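You operate a simulated robot arm through the tools that you are given. There is no shell and no other tool. Be economical: measure what you need, move in short steps, check, and stop when the job is done.

Carry out the task below with a simulated robot arm. There is one attempt and no reset: what you move stays moved.

Task
Wax the middle of the red-dot nail brush's back in the clamping jig.
Fine: clamp it first and leave it clamped; use the green pad and the green box; pad back on the black mat, lid shut; the other brush stays unwaxed. Set down upright: green pad. A coat counts when it lies all over at full strength: go over it till it gets no stronger.

Only the result counts: the job must be done as asked and must still hold three seconds after the hand-in. Knocking over, shifting, dropping, spilling or breaking anything else fails it. A push-on lid holds only when it is set on centred and level and pressed home; a screw cap is set on level and turned clockwise until tight.

Robot
A 6-joint arm with a two-finger parallel gripper, fixed in place. Base frame: the origin is at the foot of the arm, x ahead of it, y to its left, z up; the work surface is at about z = 780. Readings come in mm, degrees, newtons and seconds.
With the tool pointing down near the work surface it reaches from about 240 to 640 mm from the base axis. Its first joint turns from -66.0 to 66.0 degrees. Payload 2.7 kg.
Tool frame: the origin (TCP) lies between the finger pads and is the grasp point; the fingertips stand 23 mm ahead of it; z points along the fingers, y is the line along which they close. The gripper opens to 94 mm. The fingers are 38 mm wide and 10 mm thick; the gripper's body (54 by 96 mm) begins 39 mm behind the TCP.
Orientation is told as [roll, pitch, yaw] about the base's x, y, z axes, in that order, counted from this pose: with the fingers straight down and closing along the base's y, the tool's x points along the base's -x, its y along +y and its z along -z.

Tools
- The arm moves only by the tool jog_arm. Its argument "commands" is one flat list of numbers, 7 for each row, row after row: the closure, from 0 (fully open) to 1 (shut), then the shift along the base's x, y, z in cm, then the turn, a rotation vector about the base's x, y, z in degrees. In form: [hand, dx, dy, dz, wx, wy, wz, hand, dx, dy, dz, wx, wy, wz, ...]. A call has 1 to 8 rows; each row shifts and turns the commanded pose from where the row before left it. Rows are played at 5 a second. More than 50 mm and 8.6 degrees between two rows, or a gripper value outside its range, and nothing of the call is played. Where a pose cannot be reached the arm comes as near as it can. A force on the tool above 60 N (or 10 N above the force at the start of the call, whichever is more), or a blocked arm, ends the call early, and 0.2 s more pass. The fingers move at their own pace (about 45 mm/s each) and stop on an object; they squeeze with about 32 N. The grip force told is the motor's: it shows also when the fingers shut on nothing. Time passes only in rows, and 0.2 s behind the last, so rows that do not move let the fingers close. It gives the time, the measured TCP pose, the force on the tool (base axes), the opening and the grip force at its end, in the units of the frame above (readings bear some noise), with the torque about the TCP (base axes, N m) and any sound that the robot's microphone picked up, and new pictures: "views" is both (left out), scene, wrist or none.
- Cameras (640 x 400 px; columns grow to the right, rows downward): "scene" is fixed at [70.3, -427.1, 1403.4]; the picture's right is [0.82, -0.57, 0.00], its down [-0.32, -0.46, -0.83] and it looks along [0.48, 0.68, -0.56] (base axes); focal length 340 px, centre (320, 200). "wrist" rides on the gripper at [86, 16, -75] in the tool frame; the picture's right is [-0.18, 0.98, 0.00], its down [-0.58, -0.11, -0.81] and it looks along [-0.79, -0.15, 0.59] (tool axes); focal length 243 px, centre (320, 200). There is no depth. A picture from a camera that has moved, and an enlarged one, comes with that camera's place and axes in the base frame and with its lens.
- inspect(camera, box): a new picture of the part [left, top, right, bottom] of that camera's present view, enlarged. It takes no simulated time.
- job_done(): hands the job in; it is judged then, once.

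Work in short steps. Places have to be worked out from the pictures, the camera data and where the tool is seen: move nearer, look again, correct. Check each grasp and each placing, and mend what went wrong. You have 120 turns and 200 pictures in all, those below and enlarged ones among them. Open the gripper and draw the arm clear of the work before you hand the job in, unless the task says otherwise; then end with one line.

The tools are called after ">>>" as a command line: name --argument value ..., lists and objects as JSON in quotes. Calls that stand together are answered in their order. jog_arm: Moves the arm, as the interface text tells. Its arguments: {"type":"object","properties":{"commands":{"type":"array"},"views":{"type":"string","enum":["both","scene","wrist","none"]}},"required":["commands"]} The other tools are called the same way: inspect (camera, box) takes an enlarged picture of a part of a camera's view; job_done () hands the job in.

At the start:

```text
time: 0.0
eef_pos: [401.3, 62.9, 1103.4]
tool_rot: [0.0, -0.1, -0.2]
force: [-0.5, 0.7, 0.1]
wrist_torque: [0.02, 0.01, -0.03]
width: 93.8
finger_force: 0.1
```

scene: 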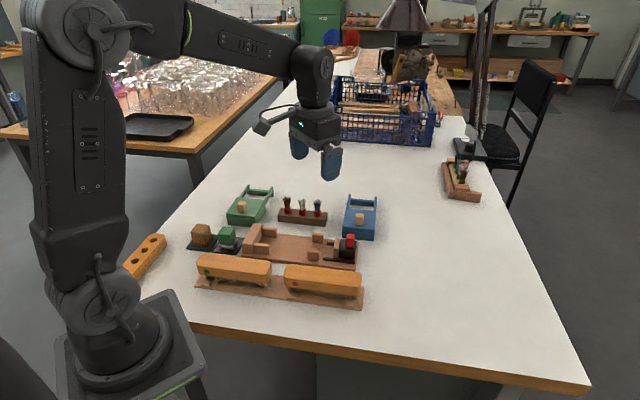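
wrist: 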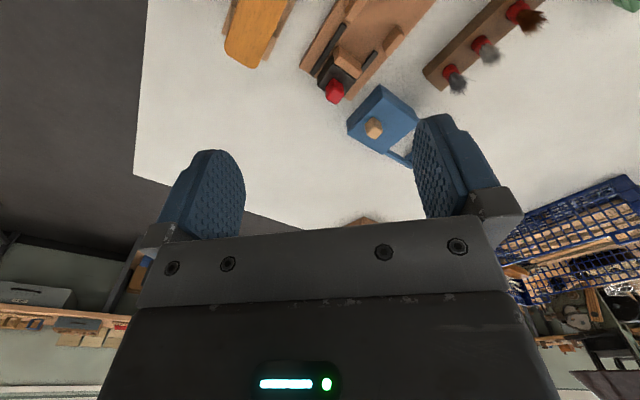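

The scene shows two brushes on a rack, a jig, pads, and green and blue boxes. I'll enlarge the work area first.

>>> inspect --camera "scene" --box '[180, 175, 390, 310]'

>>> inspect --camera "scene" --box '[180, 220, 290, 300]'

>>> inspect --camera "scene" --box '[270, 220, 380, 300]'

```text
2.96 times, centred on (285, 242) of scene
camera zoom: at [70.3, -427.1, 1403.4], right [0.82, -0.57, 0.0], down [-0.32, -0.46, -0.83], along [0.48, 0.68, -0.56], focal length 1006 px, centre (424, 74)
```

zoom: 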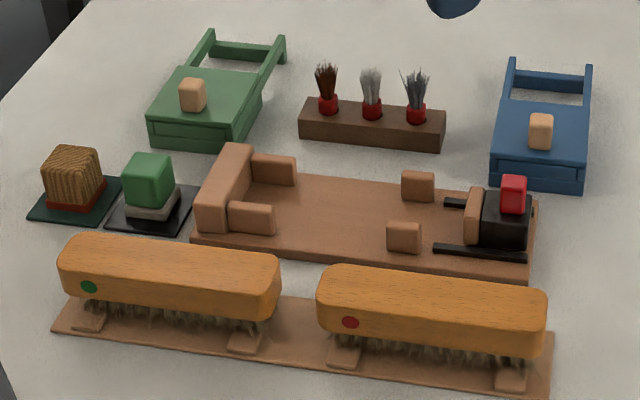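

```text
5.00 times, centred on (235, 260) of scene
camera zoom: at [70.3, -427.1, 1403.4], right [0.82, -0.57, 0.0], down [-0.32, -0.46, -0.83], along [0.48, 0.68, -0.56], focal length 1698 px, centre (745, -100)
```

zoom: 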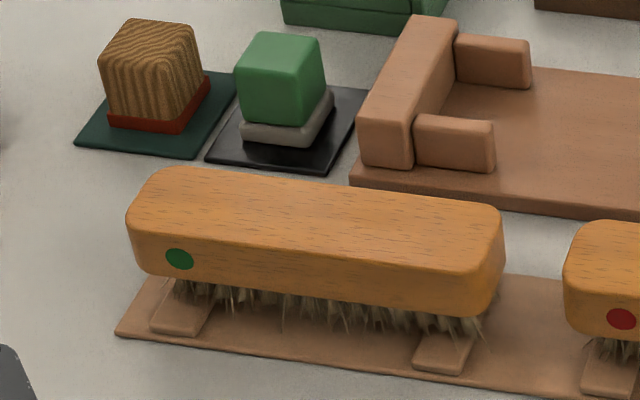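

```text
5.00 times, centred on (325, 260) of scene
camera zoom: at [70.3, -427.1, 1403.4], right [0.82, -0.57, 0.0], down [-0.32, -0.46, -0.83], along [0.48, 0.68, -0.56], focal length 1698 px, centre (295, -100)
```

zoom: 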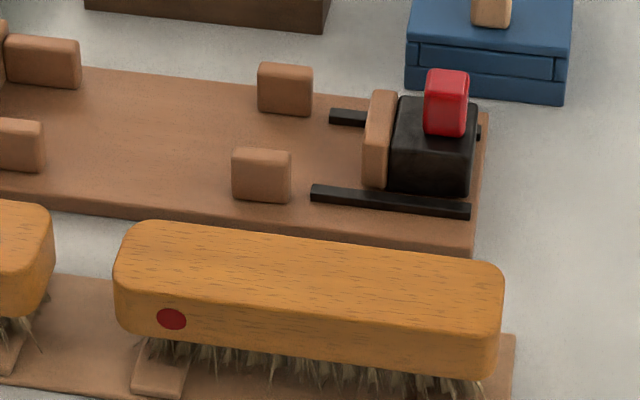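

The brushes, jig and boxes look turned about 45° to the base axes. I'll draw the arm back and tilt it so the wrist camera looks down on the work.

>>> jog_arm --commands '[0, -4, 0, 0, 0, 8, 0, 0, -4, 0, 0, 0, 8, 0, 0, -4, 0, 0, 0, 8, 0, 0, 0, 0, 0, 0, 0, 0]'

```text
time: 1.0
eef_pos: [280.1, 63.1, 1104.2]
tool_rot: [-0.1, 24.0, -0.1]
force: [-0.1, -0.8, -0.1]
wrist_torque: [0.01, 0.0, -0.02]
width: 94.0
finger_force: 0.1
camera wrist: at [231.2, 79.7, 1207.0], right [0.17, 0.98, -0.08], down [0.86, -0.11, 0.5], along [0.48, -0.15, -0.86], focal length 243 px, centre (320, 200)
```

scene: 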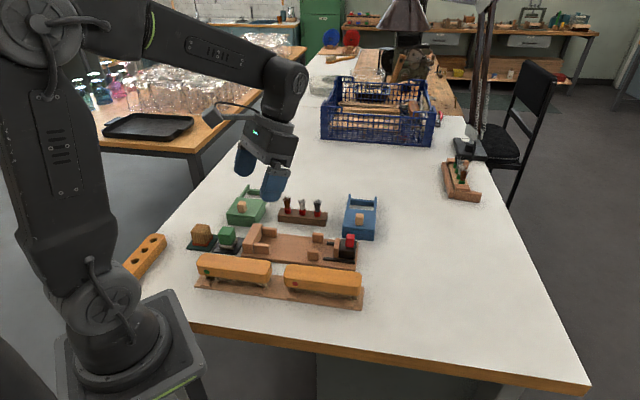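
wrist: 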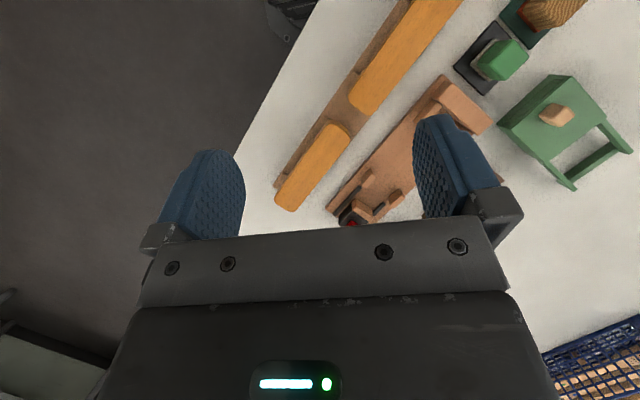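

The top-down view works but the fingers hide part of it. I'll shift to y +8 cm, x +4 cm for one view, then enlarge.

>>> jog_arm --commands '[0, 2, 4, 0, 0, 0, 0, 0, 2, 4, 0, 0, 0, 0, 0, 0, 0, 0, 0, 0, 0]' --views "wrist"

>>> inspect --camera "wrist" --box '[160, 0, 400, 150]'

>>> inspect --camera "wrist" --box '[360, 0, 600, 150]'

```text
time: 1.8
eef_pos: [318.6, 142.2, 1103.8]
tool_rot: [0.1, 23.9, -0.1]
force: [0.0, 0.1, -0.8]
wrist_torque: [-0.03, 0.01, 0.04]
width: 93.8
finger_force: 0.1
camera wrist: at [270.7, 159.5, 1207.4], right [0.17, 0.98, -0.07], down [0.86, -0.11, 0.5], along [0.48, -0.15, -0.86], focal length 243 px, centre (320, 200)
```

wrist: 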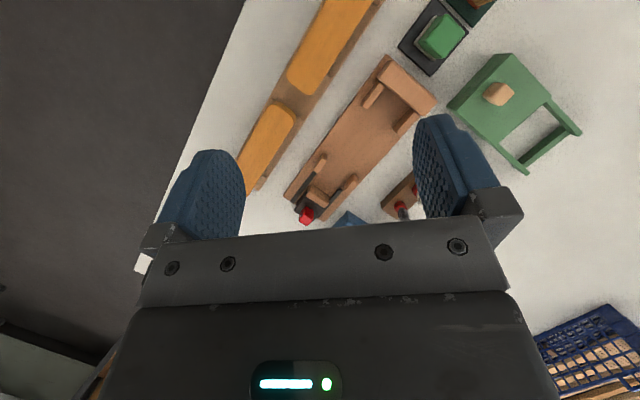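

```text
2.67 times, centred on (280, 75) of wrist
camera zoom: at [270.7, 159.5, 1207.4], right [0.17, 0.98, -0.07], down [0.86, -0.11, 0.5], along [0.48, -0.15, -0.86], focal length 647 px, centre (427, 533)
```

zoom: 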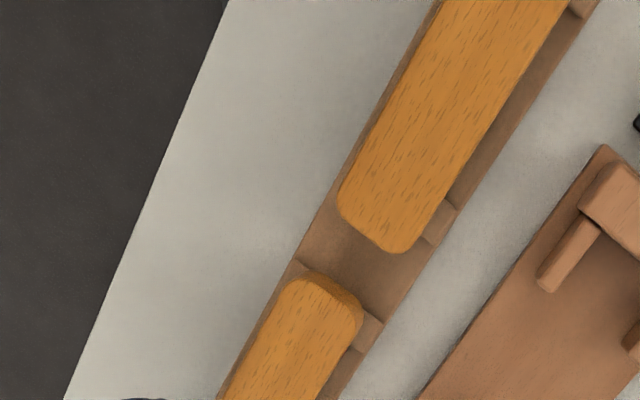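

```text
2.67 times, centred on (480, 75) of wrist
camera zoom: at [270.7, 159.5, 1207.4], right [0.17, 0.98, -0.07], down [0.86, -0.11, 0.5], along [0.48, -0.15, -0.86], focal length 647 px, centre (-107, 533)
```

zoom: 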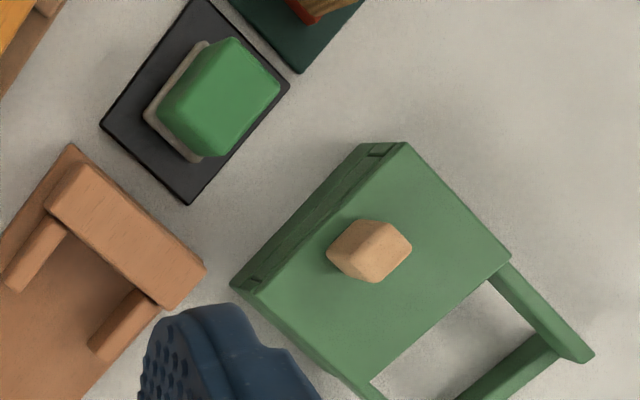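

The jig axis runs at about -45°, from roughly (320,244) to (507,62). I'll yaw to -45°, keep the tilt, and come lower for a closer view.

>>> jog_arm --commands '[0, 0.5, 0.2, -2, 0, 0, -7.5, 0, 0.5, 0.2, -2, 0, 0, -7.5, 0, 0.5, 0.2, -2, 0, 0, -7.5, 0, 0.5, 0.2, -2, 0, 0, -7.5, 0, 0.5, 0.2, -2, 0, 0, -7.5, 0, 0.5, 0.2, -2, 0, 0, -7.5, 0, 0, 0, 0, 0, 0, 0]' --views "both"

>>> inspect --camera "wrist" --box '[200, 0, 440, 150]'

```text
time: 3.4
eef_pos: [350.2, 153.5, 985.7]
tool_rot: [0.1, 23.9, -45.1]
force: [0.3, 0.4, -0.8]
wrist_torque: [0.01, 0.0, 0.02]
width: 94.2
finger_force: 0.1
camera wrist: at [327.6, 200.8, 1088.7], right [0.82, 0.57, -0.07], down [0.53, -0.69, 0.5], along [0.24, -0.45, -0.86], focal length 243 px, centre (320, 200)
```

scene: 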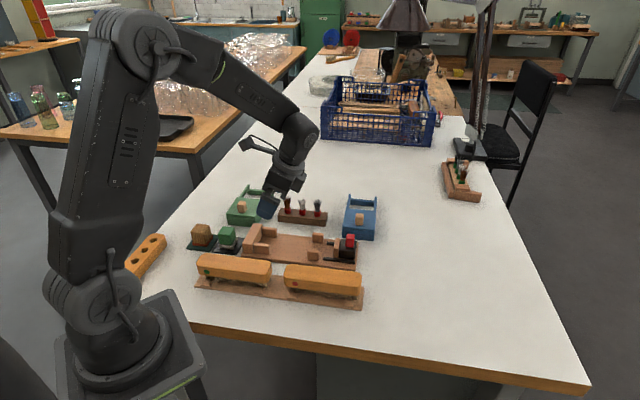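
wrist: 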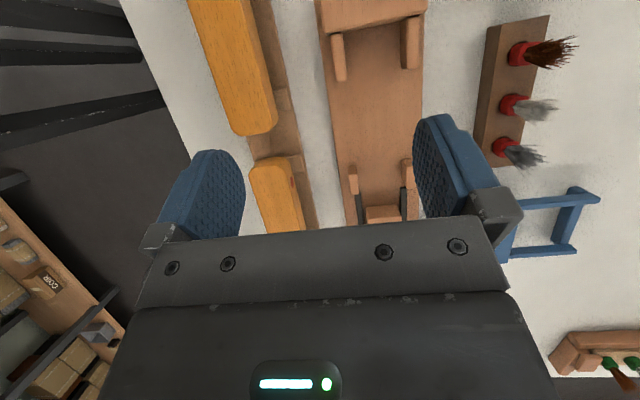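

```text
2.67 times, centred on (320, 75) of wrist
camera zoom: at [327.6, 200.8, 1088.7], right [0.82, 0.57, -0.07], down [0.53, -0.69, 0.5], along [0.24, -0.45, -0.86], focal length 647 px, centre (320, 533)
```

zoom: 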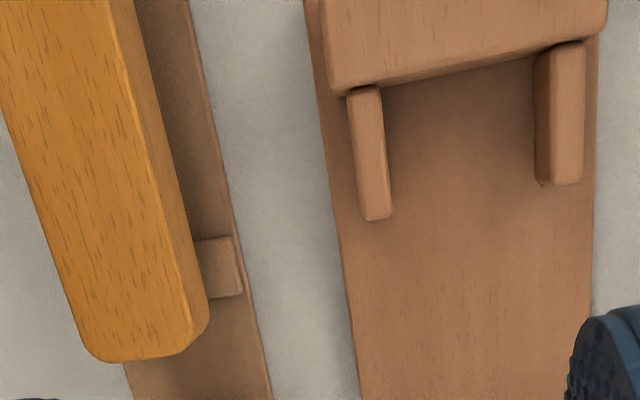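

The view matches -45° to within a degree or two. Next I'll shift toward the red-dot brush and the slider end.

>>> jog_arm --commands '[0, 1.5, -4.5, 0, 0, 0, 0, 0, 1.5, -4.5, 0, 0, 0, 0, 0, 0, 0, 0, 0, 0, 0]' --views "wrist"

>>> inspect --camera "wrist" --box '[220, 0, 460, 150]'

```text
time: 4.2
eef_pos: [382.1, 62.6, 987.4]
tool_rot: [0.0, 23.9, -45.0]
force: [0.6, -0.3, 0.8]
wrist_torque: [0.0, -0.01, 0.01]
width: 93.9
finger_force: 0.1
camera wrist: at [358.9, 108.4, 1089.6], right [0.81, 0.58, -0.07], down [0.53, -0.68, 0.5], along [0.24, -0.45, -0.86], focal length 243 px, centre (320, 200)
```

wrist: 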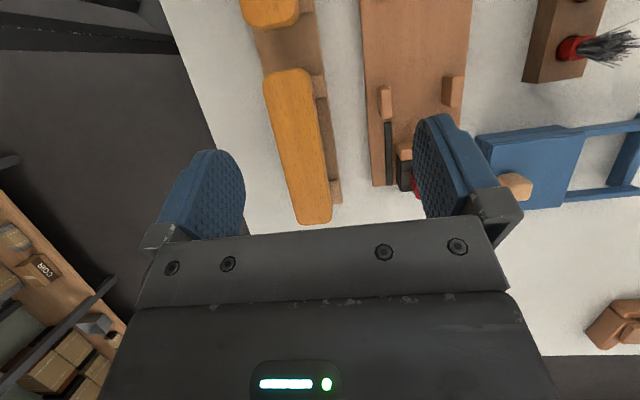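

```text
2.67 times, centred on (340, 75) of wrist
camera zoom: at [358.9, 108.4, 1089.6], right [0.81, 0.58, -0.07], down [0.53, -0.68, 0.5], along [0.24, -0.45, -0.86], focal length 647 px, centre (267, 533)
```

zoom: 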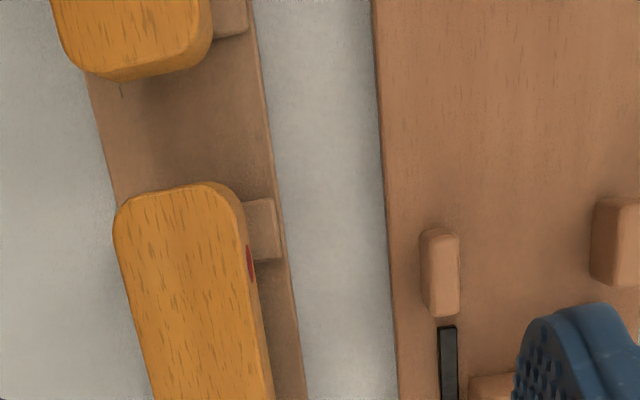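

Combining the two views, the red-dot brush's back is about 172 mm long, centred near (383, 8), with its top at z≈838. I'll level the tool at yaw -46° and hover above the brush.

>>> jog_arm --commands '[0, 0, -1.8, -2, -5.66, -5.66, 0, 0, 0, -1.8, -2, -5.6, -5.6, 0, 0, 0.1, -1.8, -2, -5.6, -5.6, 0, 0, 0, 0, -2, 0, 0, -1, 0, 0, 0, 0, 0, 0, 0]'

>>> inspect --camera "scene" --box '[240, 190, 400, 290]'

```text
time: 5.4
eef_pos: [383.6, 7.4, 904.4]
tool_rot: [0.1, -0.1, -46.0]
force: [0.4, 0.2, 0.8]
wrist_torque: [-0.02, -0.04, 0.0]
width: 93.7
finger_force: 0.0
camera wrist: at [336.3, 83.2, 978.4], right [0.84, 0.55, 0.0], down [0.33, -0.5, 0.81], along [0.44, -0.67, -0.59], focal length 243 px, centre (320, 200)
```

scene: 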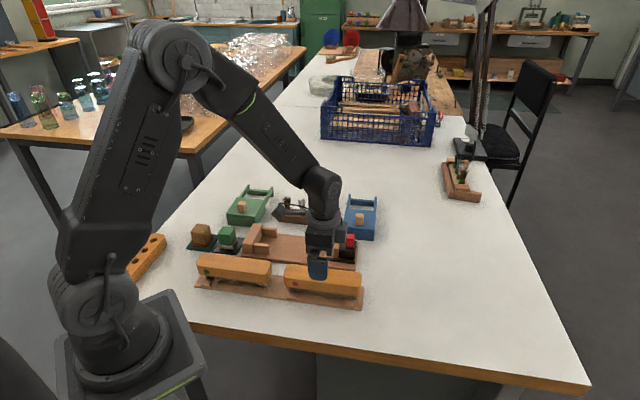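
wrist: 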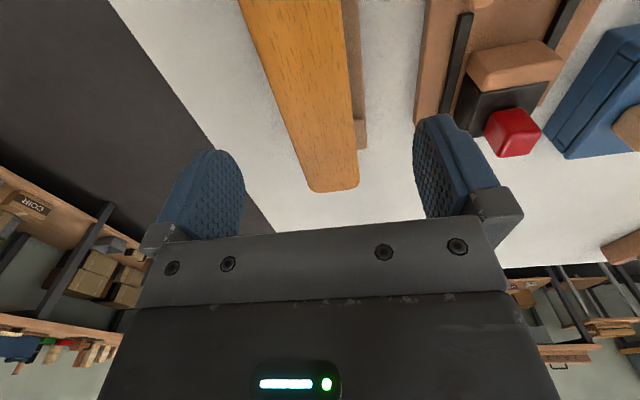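

```text
4.00 times, centred on (320, 240) of scene
camera zoom: at [70.3, -427.1, 1403.4], right [0.82, -0.57, 0.0], down [-0.32, -0.46, -0.83], along [0.48, 0.68, -0.56], focal length 1358 px, centre (320, 40)
```

zoom: 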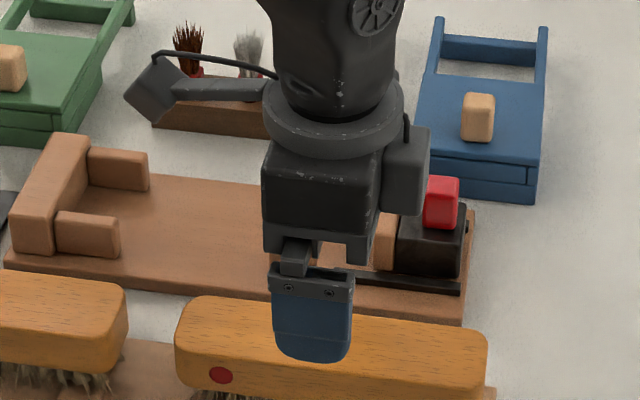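

The tool is centred over the brush and aligned with it (far end at about (444,-55)). I'll descend around the back and close.

>>> jog_arm --commands '[0, 0.05, 0, -3, 0, 0, 0, 0, 0, 0, -3, 0, 0, 0, 0, 0, 0, -1.6, 0, 0, 0, 0, 0, 0, 0, 0, 0, 0]' --views "scene"

>>> inspect --camera "scene" --box '[260, 220, 388, 300]'

```text
time: 6.4
eef_pos: [383.0, 10.4, 829.6]
tool_rot: [0.0, 0.1, -46.1]
force: [0.5, -0.4, -0.4]
wrist_torque: [-0.02, -0.01, 0.02]
width: 94.0
finger_force: 0.1
```

scene: 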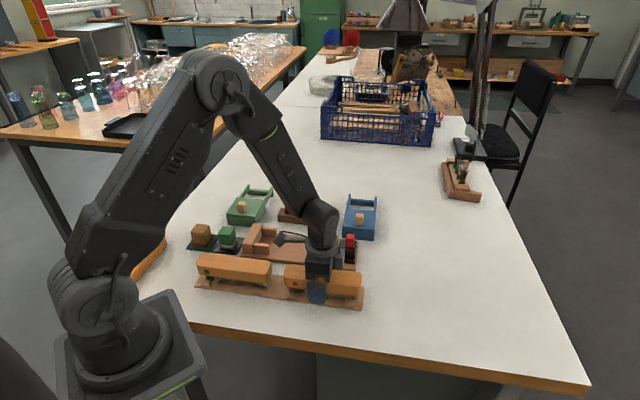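

```text
5.00 times, centred on (324, 260) of scene
camera zoom: at [70.3, -427.1, 1403.4], right [0.82, -0.57, 0.0], down [-0.32, -0.46, -0.83], along [0.48, 0.68, -0.56], focal length 1698 px, centre (300, -100)
```

zoom: 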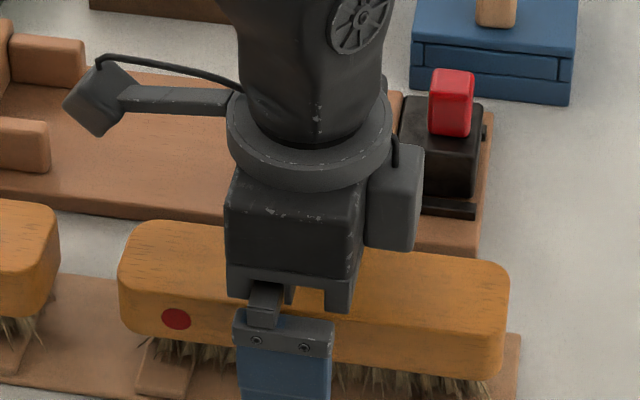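

The fingers straddle the brush. I'll close.

>>> jog_arm --commands '[1, 0, 0, 0, 0, 0, 0, 1, 0, 0, 0, 0, 0, 0, 1, 0, 0, 0, 0, 0, 0, 1, 0, 0, 0, 0, 0, 0]' --views "none"

```text
time: 7.4
eef_pos: [382.6, 9.9, 829.9]
tool_rot: [0.0, 0.2, -46.0]
force: [1.1, 1.0, 1.3]
wrist_torque: [0.04, 0.02, -0.03]
width: 45.6
finger_force: 31.9
```

The grip holds at 45.6 mm wide. Next is an 8 cm lift to look.

>>> jog_arm --commands '[1, 0, 0, 2, 0, 0, 0, 1, 0, 0, 3, 0, 0, 0, 1, 0, 0, 3, 0, 0, 0, 1, 0, 0, 0, 0, 0, 0]'

>>> inspect --camera "scene" --box '[240, 200, 400, 300]'

```text
time: 8.4
eef_pos: [380.2, 12.2, 907.7]
tool_rot: [0.1, 0.1, -46.0]
force: [0.6, -0.6, -2.5]
wrist_torque: [-0.01, 0.01, -0.02]
width: 46.0
finger_force: 32.1
camera wrist: at [332.4, 87.2, 982.5], right [0.84, 0.55, 0.0], down [0.33, -0.5, 0.81], along [0.44, -0.67, -0.59], focal length 243 px, centre (320, 200)
```

scene: 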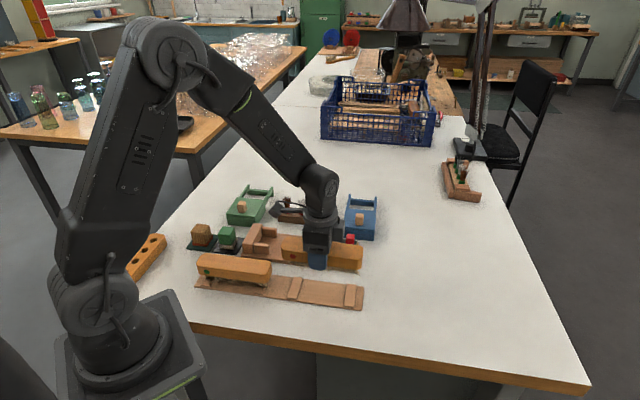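
wrist: 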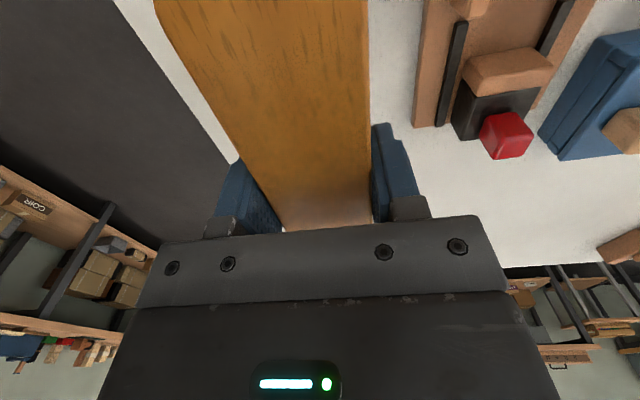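

```text
4.00 times, centred on (320, 250) of scene
camera zoom: at [70.3, -427.1, 1403.4], right [0.82, -0.57, 0.0], down [-0.32, -0.46, -0.83], along [0.48, 0.68, -0.56], focal length 1358 px, centre (320, 0)
```

zoom: 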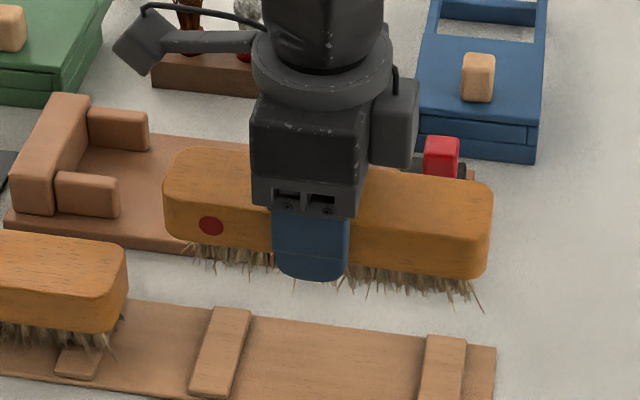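

The brush is held, centred and level. I'll raise it a bit more and carry it over the jig to (402,169), then check alignment.

>>> jog_arm --commands '[1, 0, 0, 2, 0, 0, 0, 1, 0.5, 4, 1, 0, 0, 0, 1, 0.5, 4, 0, 0, 0, 0, 1, 0.6, 4, 0, 0, 0, 0, 1, 0.6, 3.7, 0, 0, 0, 0, 1, 0, 0, 0, 0, 0, 0]'

>>> inspect --camera "scene" --box '[220, 180, 380, 280]'

```text
time: 9.8
eef_pos: [404.9, 169.5, 938.9]
tool_rot: [-0.1, 0.0, -46.2]
force: [0.6, 0.4, -1.8]
wrist_torque: [0.0, 0.02, -0.01]
width: 45.8
finger_force: 32.0
camera wrist: at [357.5, 243.0, 1013.1], right [0.84, 0.55, 0.0], down [0.33, -0.5, 0.81], along [0.44, -0.67, -0.59], focal length 243 px, centre (320, 200)
```

scene: 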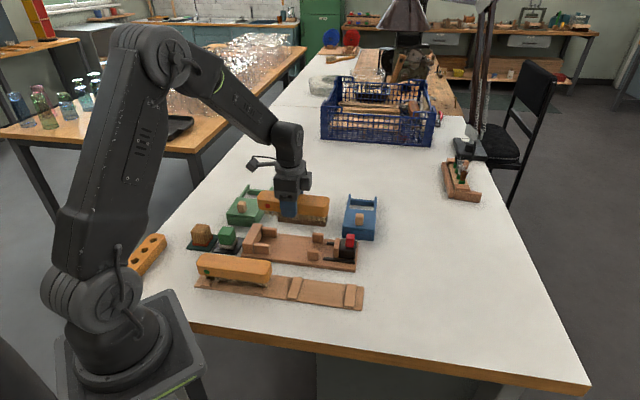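
wrist: 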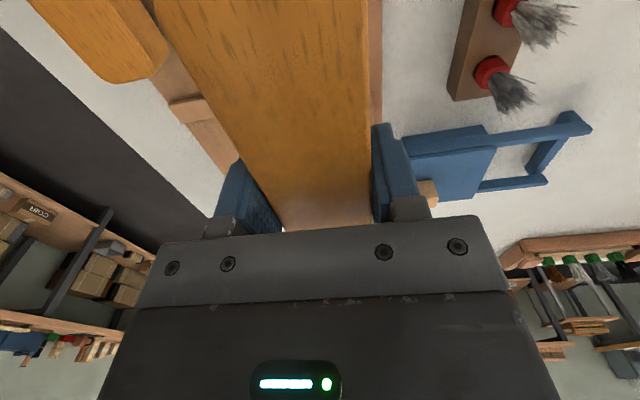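

```text
4.00 times, centred on (300, 230) of scene
camera zoom: at [70.3, -427.0, 1403.4], right [0.82, -0.57, 0.0], down [-0.32, -0.46, -0.83], along [0.48, 0.68, -0.56], focal length 1358 px, centre (400, 80)
```

zoom: 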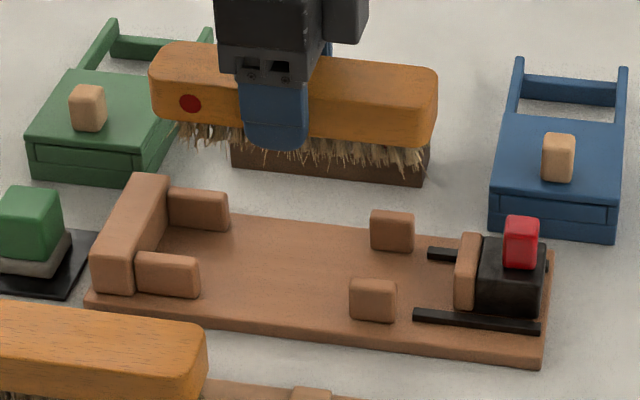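

I'll lower to just above the jig wall height, shift about 3 mm toward the jig's centreline, and compare at close range.

>>> jog_arm --commands '[1, -0.2, -0.2, -3, 0, 0, 0, 1, 0, 0, -2.5, 0, 0, 0, 1, 0, 0, 0, 0, 0, 0]' --views "wrist"

>>> inspect --camera "scene" --box '[230, 200, 374, 290]'

```text
time: 10.6
eef_pos: [402.2, 164.5, 885.6]
tool_rot: [0.0, 0.0, -46.0]
force: [0.2, 0.4, -2.0]
wrist_torque: [-0.02, 0.01, 0.0]
width: 45.7
finger_force: 31.9
camera wrist: at [354.3, 238.8, 959.5], right [0.84, 0.55, 0.0], down [0.33, -0.5, 0.81], along [0.44, -0.67, -0.59], focal length 243 px, centre (320, 200)
```

wrist: 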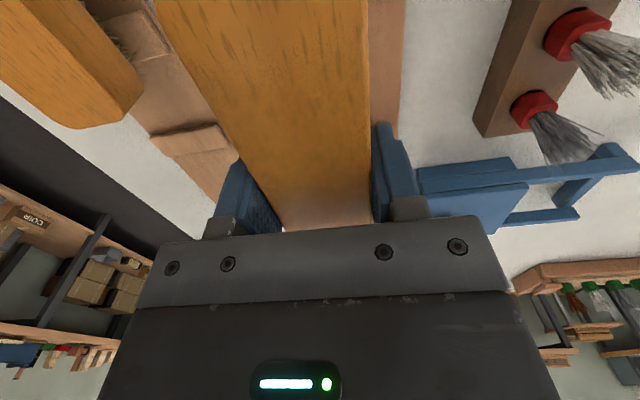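

```text
4.44 times, centred on (302, 245) of scene
camera zoom: at [70.3, -427.1, 1403.4], right [0.82, -0.57, 0.0], down [-0.32, -0.46, -0.83], along [0.48, 0.68, -0.56], focal length 1509 px, centre (400, 0)
```

zoom: 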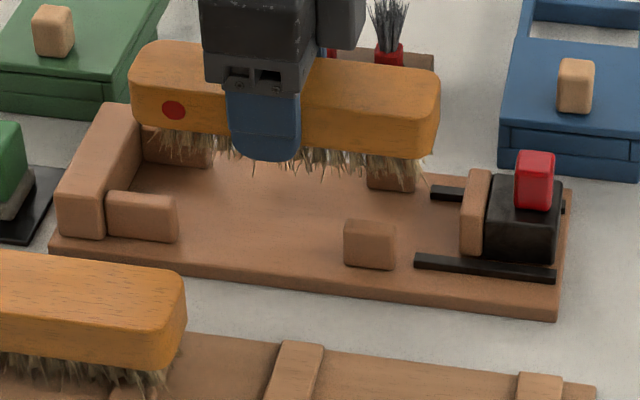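

From the plate edges (n≈354.7 and 460) the jig centreline is about 4 mm further toward +n. I'll shift by (2.8, 2.7) mm and descend carefully, watching force.

>>> jog_arm --commands '[1, 0.28, 0.27, -1, 0, 0, 0, 1, 0, 0, -1, 0, 0, 0, 1, 0, 0, 0, 0, 0, 0]' --views "none"

>>> inspect --camera "scene" --box '[240, 210, 336, 270]'

>>> inspect --camera "scene" --box '[290, 210, 386, 270]'

```text
time: 11.4
eef_pos: [404.9, 166.8, 861.8]
tool_rot: [0.0, 0.1, -46.0]
force: [1.4, 0.2, -0.8]
wrist_torque: [-0.05, 0.01, 0.0]
width: 45.7
finger_force: 31.8
```

```text
6.67 times, centred on (288, 240) of scene
camera zoom: at [70.3, -427.1, 1403.4], right [0.82, -0.57, 0.0], down [-0.32, -0.46, -0.83], along [0.48, 0.68, -0.56], focal length 2263 px, centre (533, -67)
```

zoom: 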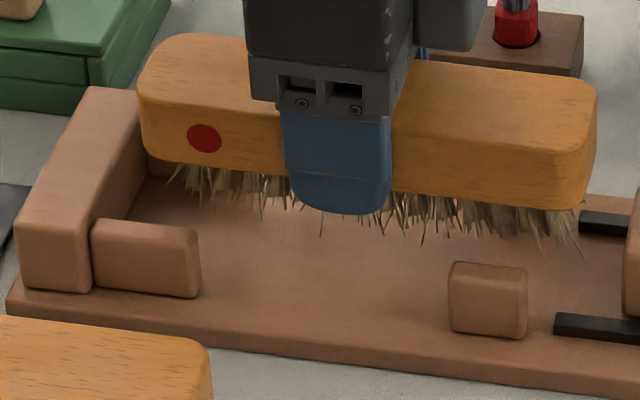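

```text
6.67 times, centred on (338, 240) of scene
camera zoom: at [70.3, -427.1, 1403.4], right [0.82, -0.57, 0.0], down [-0.32, -0.46, -0.83], along [0.48, 0.68, -0.56], focal length 2263 px, centre (200, -67)
```

zoom: 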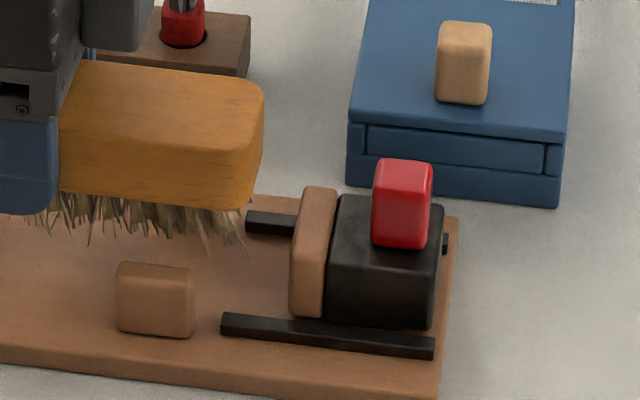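

Alignment looks good: the far end clears the slider. I'll descend in small steps watching force.

>>> jog_arm --commands '[1, 0, 0, -0.6, 0, 0, 0, 1, 0, 0, -0.6, 0, 0, 0, 1, 0, 0, 0, 0, 0, 0]' --views "none"

>>> inspect --camera "scene" --box '[240, 200, 368, 280]'

```text
time: 12.2
eef_pos: [406.3, 167.8, 850.5]
tool_rot: [0.0, 0.1, -46.0]
force: [-0.5, 0.7, -1.5]
wrist_torque: [-0.01, 0.01, -0.04]
width: 45.9
finger_force: 32.2
```

```text
5.00 times, centred on (304, 240) of scene
camera zoom: at [70.3, -427.1, 1403.4], right [0.82, -0.57, 0.0], down [-0.32, -0.46, -0.83], along [0.48, 0.68, -0.56], focal length 1698 px, centre (400, 0)
```

zoom: 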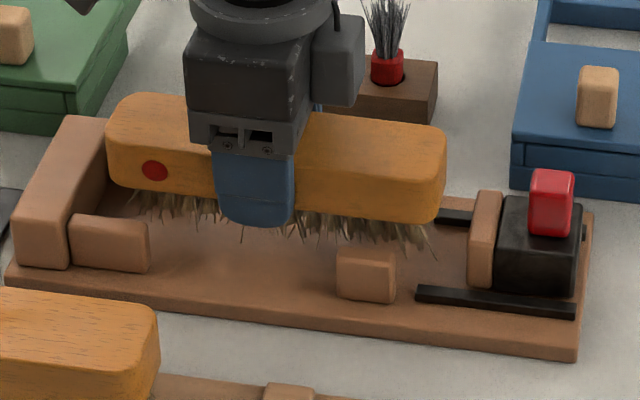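

No contact yet. I'll continue down.

>>> jog_arm --commands '[1, 0, 0, -0.5, 0, 0, 0, 1, 0, 0, -0.5, 0, 0, 0, 1, 0, 0, 0, 0, 0, 0]' --views "none"

>>> inspect --camera "scene" --box '[240, 200, 368, 280]'

```text
time: 13.0
eef_pos: [405.4, 168.7, 839.2]
tool_rot: [-0.1, 0.1, -46.1]
force: [-1.0, 0.6, -1.9]
wrist_torque: [0.01, 0.02, 0.01]
width: 45.5
finger_force: 32.2
```

```text
5.00 times, centred on (304, 240) of scene
camera zoom: at [70.3, -427.1, 1403.4], right [0.82, -0.57, 0.0], down [-0.32, -0.46, -0.83], along [0.48, 0.68, -0.56], focal length 1698 px, centre (400, 0)
```

zoom: 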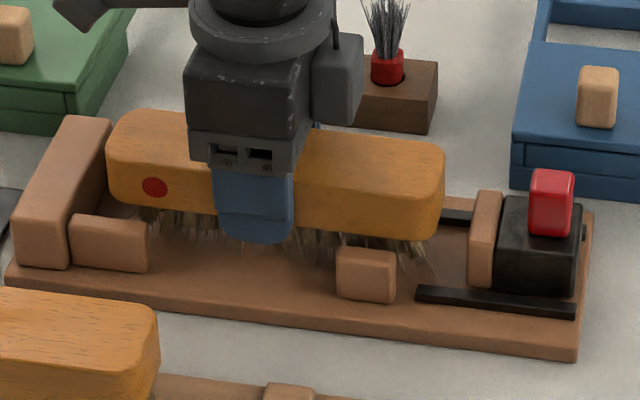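

The bristles are between the pegs with no contact. I'll go down further.

>>> jog_arm --commands '[1, 0, 0, -0.3, 0, 0, 0, 1, 0, 0, -0.3, 0, 0, 0, 1, 0, 0, -0.3, 0, 0, 0, 1, 0, 0, 0, 0, 0, 0]' --views "none"

>>> inspect --camera "scene" --box '[240, 200, 368, 280]'

```text
time: 14.0
eef_pos: [406.5, 168.6, 832.4]
tool_rot: [0.0, 0.0, -46.0]
force: [1.0, 0.0, -1.6]
wrist_torque: [-0.03, 0.0, 0.01]
width: 45.8
finger_force: 31.9
```

```text
5.00 times, centred on (304, 240) of scene
camera zoom: at [70.3, -427.1, 1403.4], right [0.82, -0.57, 0.0], down [-0.32, -0.46, -0.83], along [0.48, 0.68, -0.56], focal length 1698 px, centre (400, 0)
```

zoom: 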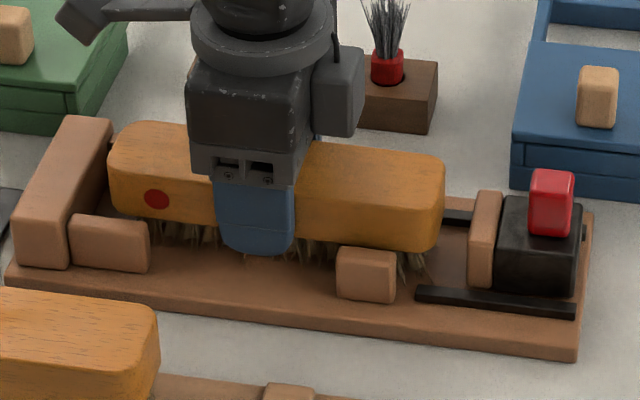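

Still free; I'll keep lowering.

>>> jog_arm --commands '[1, 0, 0, -0.3, 0, 0, 0, 1, 0, 0, -0.3, 0, 0, 0, 1, 0, 0, 0, 0, 0, 0]' --views "none"

>>> inspect --camera "scene" --box '[240, 200, 368, 280]'

```text
time: 14.8
eef_pos: [406.6, 168.8, 826.1]
tool_rot: [0.2, 0.0, -46.0]
force: [-5.4, -5.2, 28.3]
wrist_torque: [-0.27, 0.23, -0.08]
width: 46.1
finger_force: 31.7
```

```text
5.00 times, centred on (304, 240) of scene
camera zoom: at [69.8, -427.3, 1403.3], right [0.82, -0.57, 0.0], down [-0.32, -0.46, -0.83], along [0.48, 0.68, -0.56], focal length 1698 px, centre (400, 0)
```

zoom: 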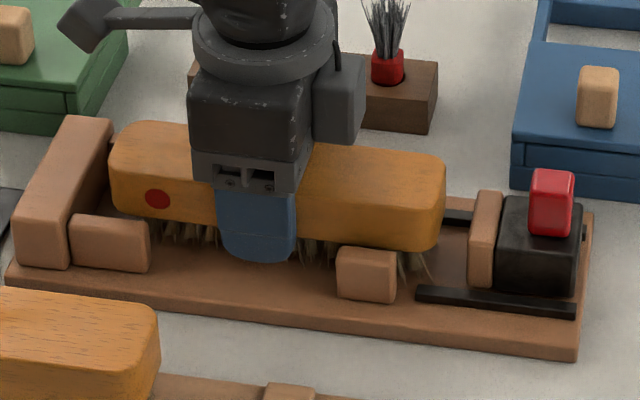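

Contact near z≈828 matches the brush seated on the plate, since it stood at the same height on the rack. I'll ease off 2 mm and open.

>>> jog_arm --commands '[1, 0, 0, 0.2, 0, 0, 0, 0.4, 0, 0, 0, 0, 0, 0, 0.2, 0, 0, 0, 0, 0, 0, 0, 0, 0, 0, 0, 0, 0, 0, 0, 0, 0, 0, 0, 0]' --views "none"

>>> inspect --camera "scene" --box '[240, 200, 368, 280]'

```text
time: 16.0
eef_pos: [405.9, 169.1, 826.9]
tool_rot: [0.0, 0.1, -46.1]
force: [-0.6, 0.3, 0.4]
wrist_torque: [-0.03, -0.01, 0.07]
width: 94.1
finger_force: 0.1
```

```text
5.00 times, centred on (304, 240) of scene
camera zoom: at [70.3, -427.1, 1403.4], right [0.82, -0.57, 0.0], down [-0.32, -0.46, -0.83], along [0.48, 0.68, -0.56], focal length 1698 px, centre (400, 0)
```

zoom: 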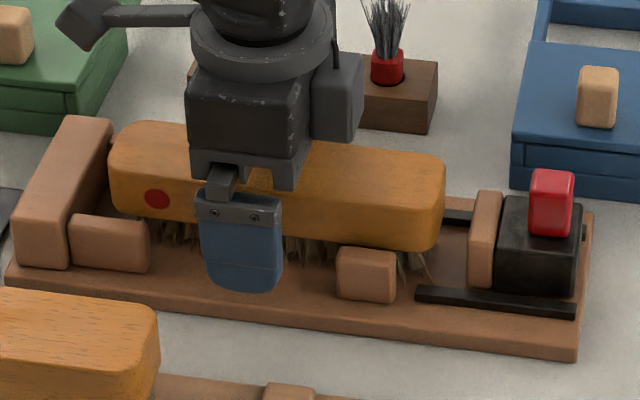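

Released. I'll rise straight up and look at the seated brush and slider from above.

>>> jog_arm --commands '[0, 0, 0, 4, 0, 0, 0, 0, 0, 0, 4, 0, 0, 0, 0, 0.3, 0.3, 3, 0, 0, 0, 0, 0, 0, 0, 0, 0, 0]'

>>> inspect --camera "scene" --box '[240, 200, 368, 280]'

```text
time: 17.0
eef_pos: [410.6, 171.8, 935.8]
tool_rot: [0.0, 0.1, -46.0]
force: [-0.2, 0.0, 0.1]
wrist_torque: [0.02, 0.0, -0.02]
width: 94.0
finger_force: 0.1
camera wrist: at [362.7, 246.2, 1011.0], right [0.84, 0.55, 0.0], down [0.33, -0.5, 0.81], along [0.44, -0.67, -0.59], focal length 243 px, centre (320, 200)
```

scene: 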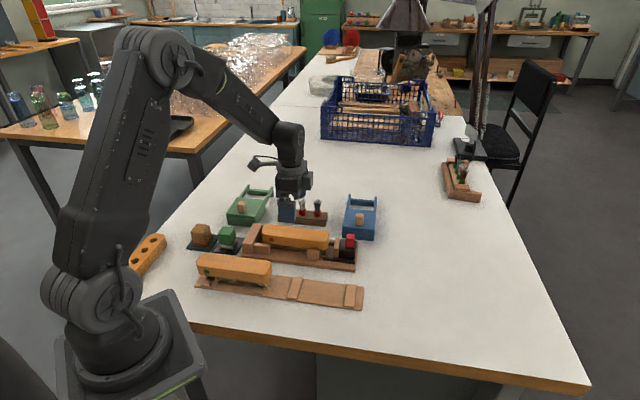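
wrist: 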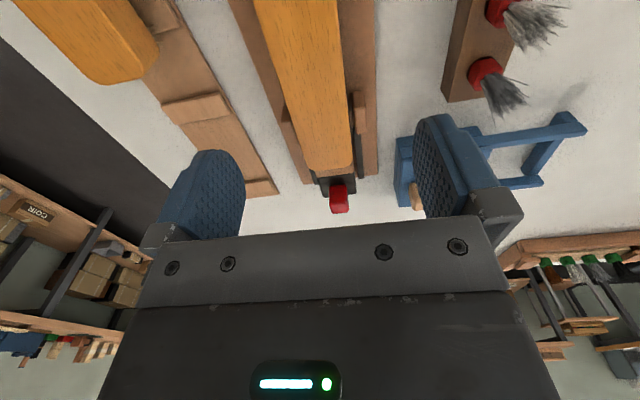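

```text
5.00 times, centred on (304, 240) of scene
camera zoom: at [70.3, -427.1, 1403.4], right [0.82, -0.57, 0.0], down [-0.32, -0.46, -0.83], along [0.48, 0.68, -0.56], focal length 1698 px, centre (400, 0)
```

zoom: 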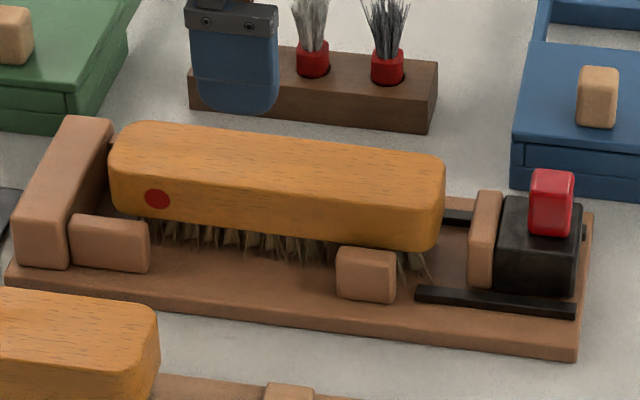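

The brush sits level in the jig. The slider's red knob is near (505,66), top z≈860. I'll go above it.

>>> jog_arm --commands '[0, 2.36, -2.65, 0, 0, 0, 0, 0, 2.36, -2.65, 0, 0, 0, 0, 0, 2.36, -2.65, 0, 0, 0, 0, 0, 2.36, -2.65, 0, 0, 0, 0, 0, 0, 0, -2, 0, 0, 0, 0, 0, 0, 0, 0, 0, 0]'

>>> inspect --camera "scene" --box '[290, 180, 418, 260]'

```text
time: 18.4
eef_pos: [503.6, 64.1, 916.9]
tool_rot: [0.1, 0.1, -46.0]
force: [-0.2, 0.3, 0.0]
wrist_torque: [0.0, 0.02, 0.0]
width: 93.6
finger_force: 0.1
camera wrist: at [454.8, 137.6, 992.4], right [0.84, 0.55, 0.0], down [0.33, -0.5, 0.81], along [0.44, -0.67, -0.59], focal length 243 px, centre (320, 200)
```

scene: 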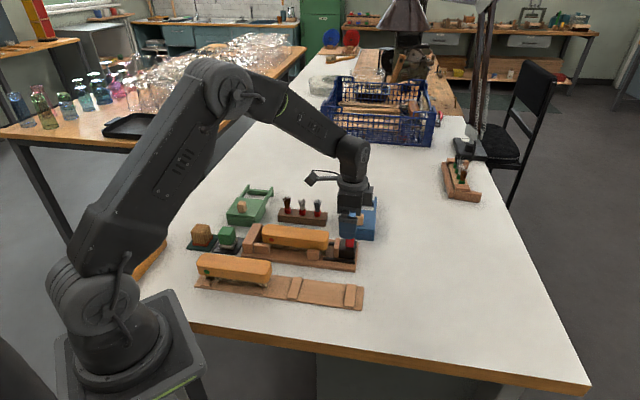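
wrist: 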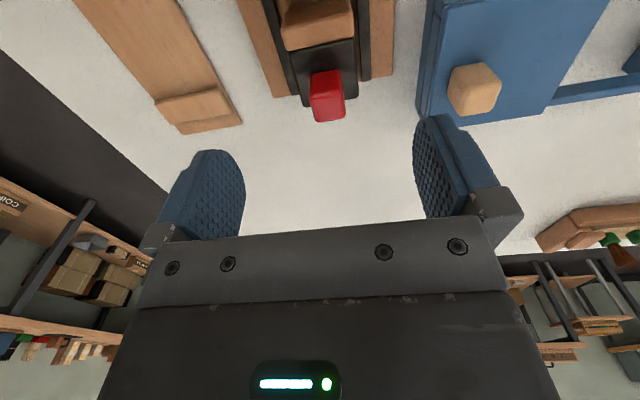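

```text
5.00 times, centred on (354, 220) of scene
camera zoom: at [70.3, -427.1, 1403.4], right [0.82, -0.57, 0.0], down [-0.32, -0.46, -0.83], along [0.48, 0.68, -0.56], focal length 1698 px, centre (150, 100)
```

zoom: 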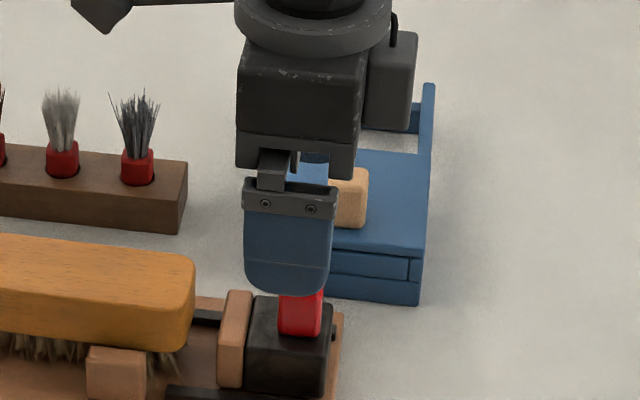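

The knob is about 5 mm toward +n from the tool. I'll correct, half-close the fingers and descend so the tips straddle the knob just above the carriage.

>>> jog_arm --commands '[0.45, 0.32, 0.31, 0, 0, 0, 0, 0.45, 0, 0, -2, 0, 0, 0, 0.45, 0, 0, -2, 0, 0, 0, 0.45, 0, 0, -0.8, 0, 0, 0, 0.45, 0, 0, 0, 0, 0, 0]'

>>> inspect --camera "scene" --box '[290, 200, 418, 280]'

```text
time: 19.6
eef_pos: [504.1, 68.0, 869.2]
tool_rot: [0.0, 0.0, -46.1]
force: [0.0, 0.5, -0.8]
wrist_torque: [-0.03, -0.01, -0.01]
width: 51.7
finger_force: 0.1
camera wrist: at [456.4, 142.2, 943.7], right [0.84, 0.55, 0.0], down [0.33, -0.5, 0.81], along [0.44, -0.67, -0.59], focal length 243 px, centre (320, 200)
```

scene: 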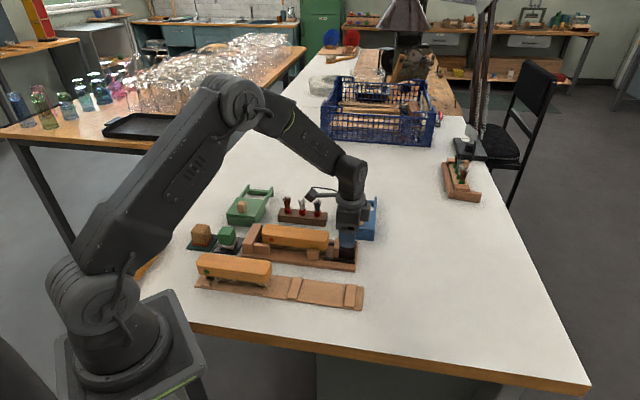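
wrist: 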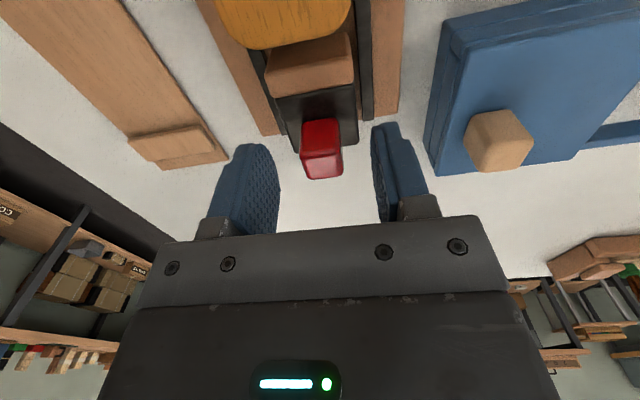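

```text
5.00 times, centred on (354, 240) of scene
camera zoom: at [70.3, -427.1, 1403.4], right [0.82, -0.57, 0.0], down [-0.32, -0.46, -0.83], along [0.48, 0.68, -0.56], focal length 1698 px, centre (150, 0)
```

zoom: 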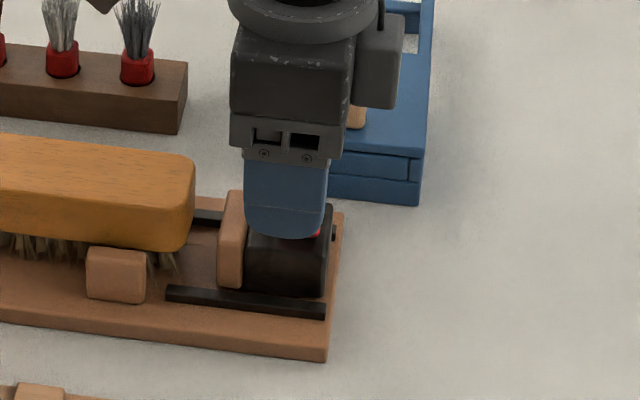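

The fingers straddle the knob, well centred. I'll lower 4 mm and close.

>>> jog_arm --commands '[0.45, 0, 0, -0.4, 0, 0, 0, 1, 0, 0, 0, 0, 0, 0, 1, 0, 0, 0, 0, 0, 0, 1, 0, 0, 0, 0, 0, 0]' --views "none"

```text
time: 20.6
eef_pos: [504.3, 68.2, 866.9]
tool_rot: [0.0, 0.1, -45.9]
force: [0.1, -0.4, -1.2]
wrist_torque: [0.23, 0.17, 0.76]
width: 22.1
finger_force: 45.0
```

I have the knob (22 mm). I'll push the slider toward the brush along (-0.70, +0.72) in small steps.

>>> jog_arm --commands '[1, -0.35, 0.36, 0, 0, 0, 0, 1, -0.35, 0.36, 0, 0, 0, 0, 1, 0, 0, 0, 0, 0, 0]' --views "none"

>>> inspect --camera "scene" --box '[240, 200, 368, 280]'

```text
time: 21.4
eef_pos: [499.0, 73.6, 865.3]
tool_rot: [-0.1, 0.2, -46.1]
force: [-7.2, -8.7, 5.4]
wrist_torque: [-0.5, -0.29, 0.96]
width: 21.7
finger_force: 45.0
```

```text
5.00 times, centred on (304, 240) of scene
camera zoom: at [70.0, -427.3, 1403.3], right [0.82, -0.57, 0.0], down [-0.32, -0.46, -0.83], along [0.48, 0.68, -0.56], focal length 1698 px, centre (400, 0)
```

zoom: 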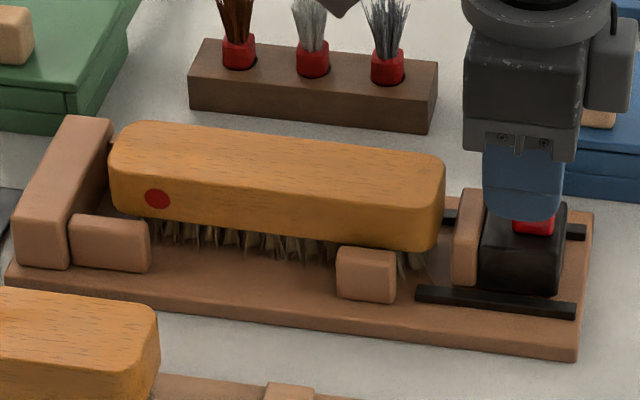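

The slider travels; a small sideways force shows, so I'll bias the push about 1 mm toward -n.

>>> jog_arm --commands '[1, -0.28, 0.22, 0, 0, 0, 0, 1, -0.28, 0.27, 0, 0, 0, 0, 1, 0, 0, 0, 0, 0, 0]' --views "none"

>>> inspect --camera "scene" --box '[240, 200, 368, 280]'

```text
time: 22.2
eef_pos: [494.6, 80.2, 865.9]
tool_rot: [-0.1, 0.0, -46.1]
force: [-8.8, -12.8, -1.1]
wrist_torque: [-0.88, -0.94, 0.91]
width: 21.7
finger_force: 44.5
```

```text
5.00 times, centred on (304, 240) of scene
camera zoom: at [70.1, -427.3, 1403.3], right [0.82, -0.57, 0.0], down [-0.32, -0.46, -0.83], along [0.48, 0.68, -0.56], focal length 1698 px, centre (400, 0)
```

zoom: 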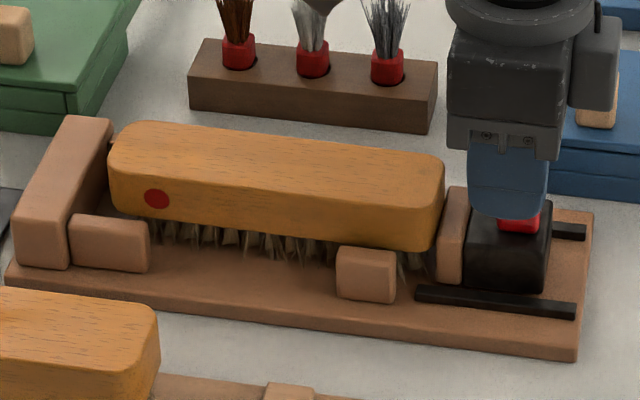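

The slider is about to reach the brush. I'll continue, correcting 1.5 mm toward -n.

>>> jog_arm --commands '[1, -0.3, 0.1, 0, 0, 0, 0, 1, -0.28, 0.27, 0, 0, 0, 0, 1, 0, 0, 0, 0, 0, 0]' --views "none"

>>> inspect --camera "scene" --box '[240, 200, 368, 280]'

```text
time: 23.0
eef_pos: [488.7, 83.2, 865.7]
tool_rot: [0.1, 0.1, -45.9]
force: [-1.3, -1.5, -3.5]
wrist_torque: [0.38, 0.44, 0.94]
width: 21.9
finger_force: 44.6
```

```text
5.00 times, centred on (304, 240) of scene
camera zoom: at [70.4, -427.1, 1403.4], right [0.82, -0.57, 0.0], down [-0.32, -0.46, -0.83], along [0.48, 0.68, -0.56], focal length 1698 px, centre (400, 0)
```

zoom: 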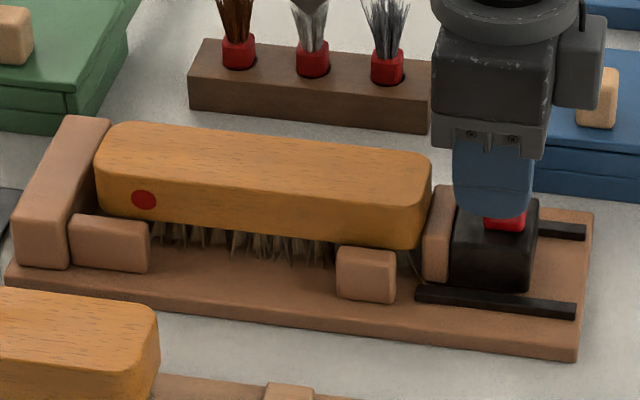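

Lateral force is gone and the brush is moving with the slider, now near the wall. I'll continue until it's tight.

>>> jog_arm --commands '[1, -0.21, 0.21, 0, 0, 0, 0, 1, -0.21, 0.21, 0, 0, 0, 0, 1, 0, 0, 0, 0, 0, 0]' --views "none"

>>> inspect --camera "scene" --box '[240, 200, 368, 280]'

```text
time: 23.8
eef_pos: [486.7, 86.6, 865.3]
tool_rot: [0.2, -0.3, -46.0]
force: [27.8, -4.0, -20.8]
wrist_torque: [-0.27, -0.36, 0.93]
width: 21.8
finger_force: 45.4
```

```text
5.00 times, centred on (304, 240) of scene
camera zoom: at [71.3, -427.1, 1403.3], right [0.82, -0.57, 0.0], down [-0.32, -0.46, -0.83], along [0.47, 0.68, -0.56], focal length 1698 px, centre (400, 0)
```

zoom: 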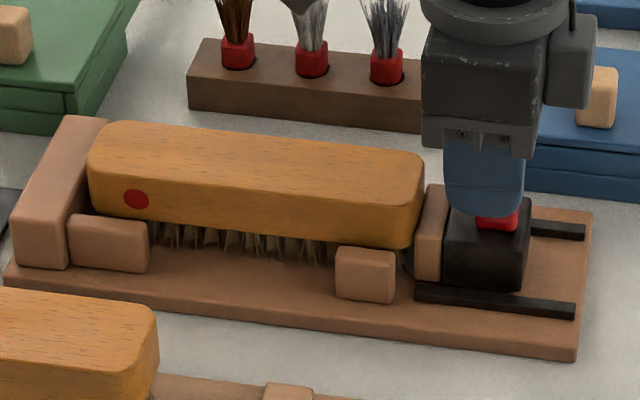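

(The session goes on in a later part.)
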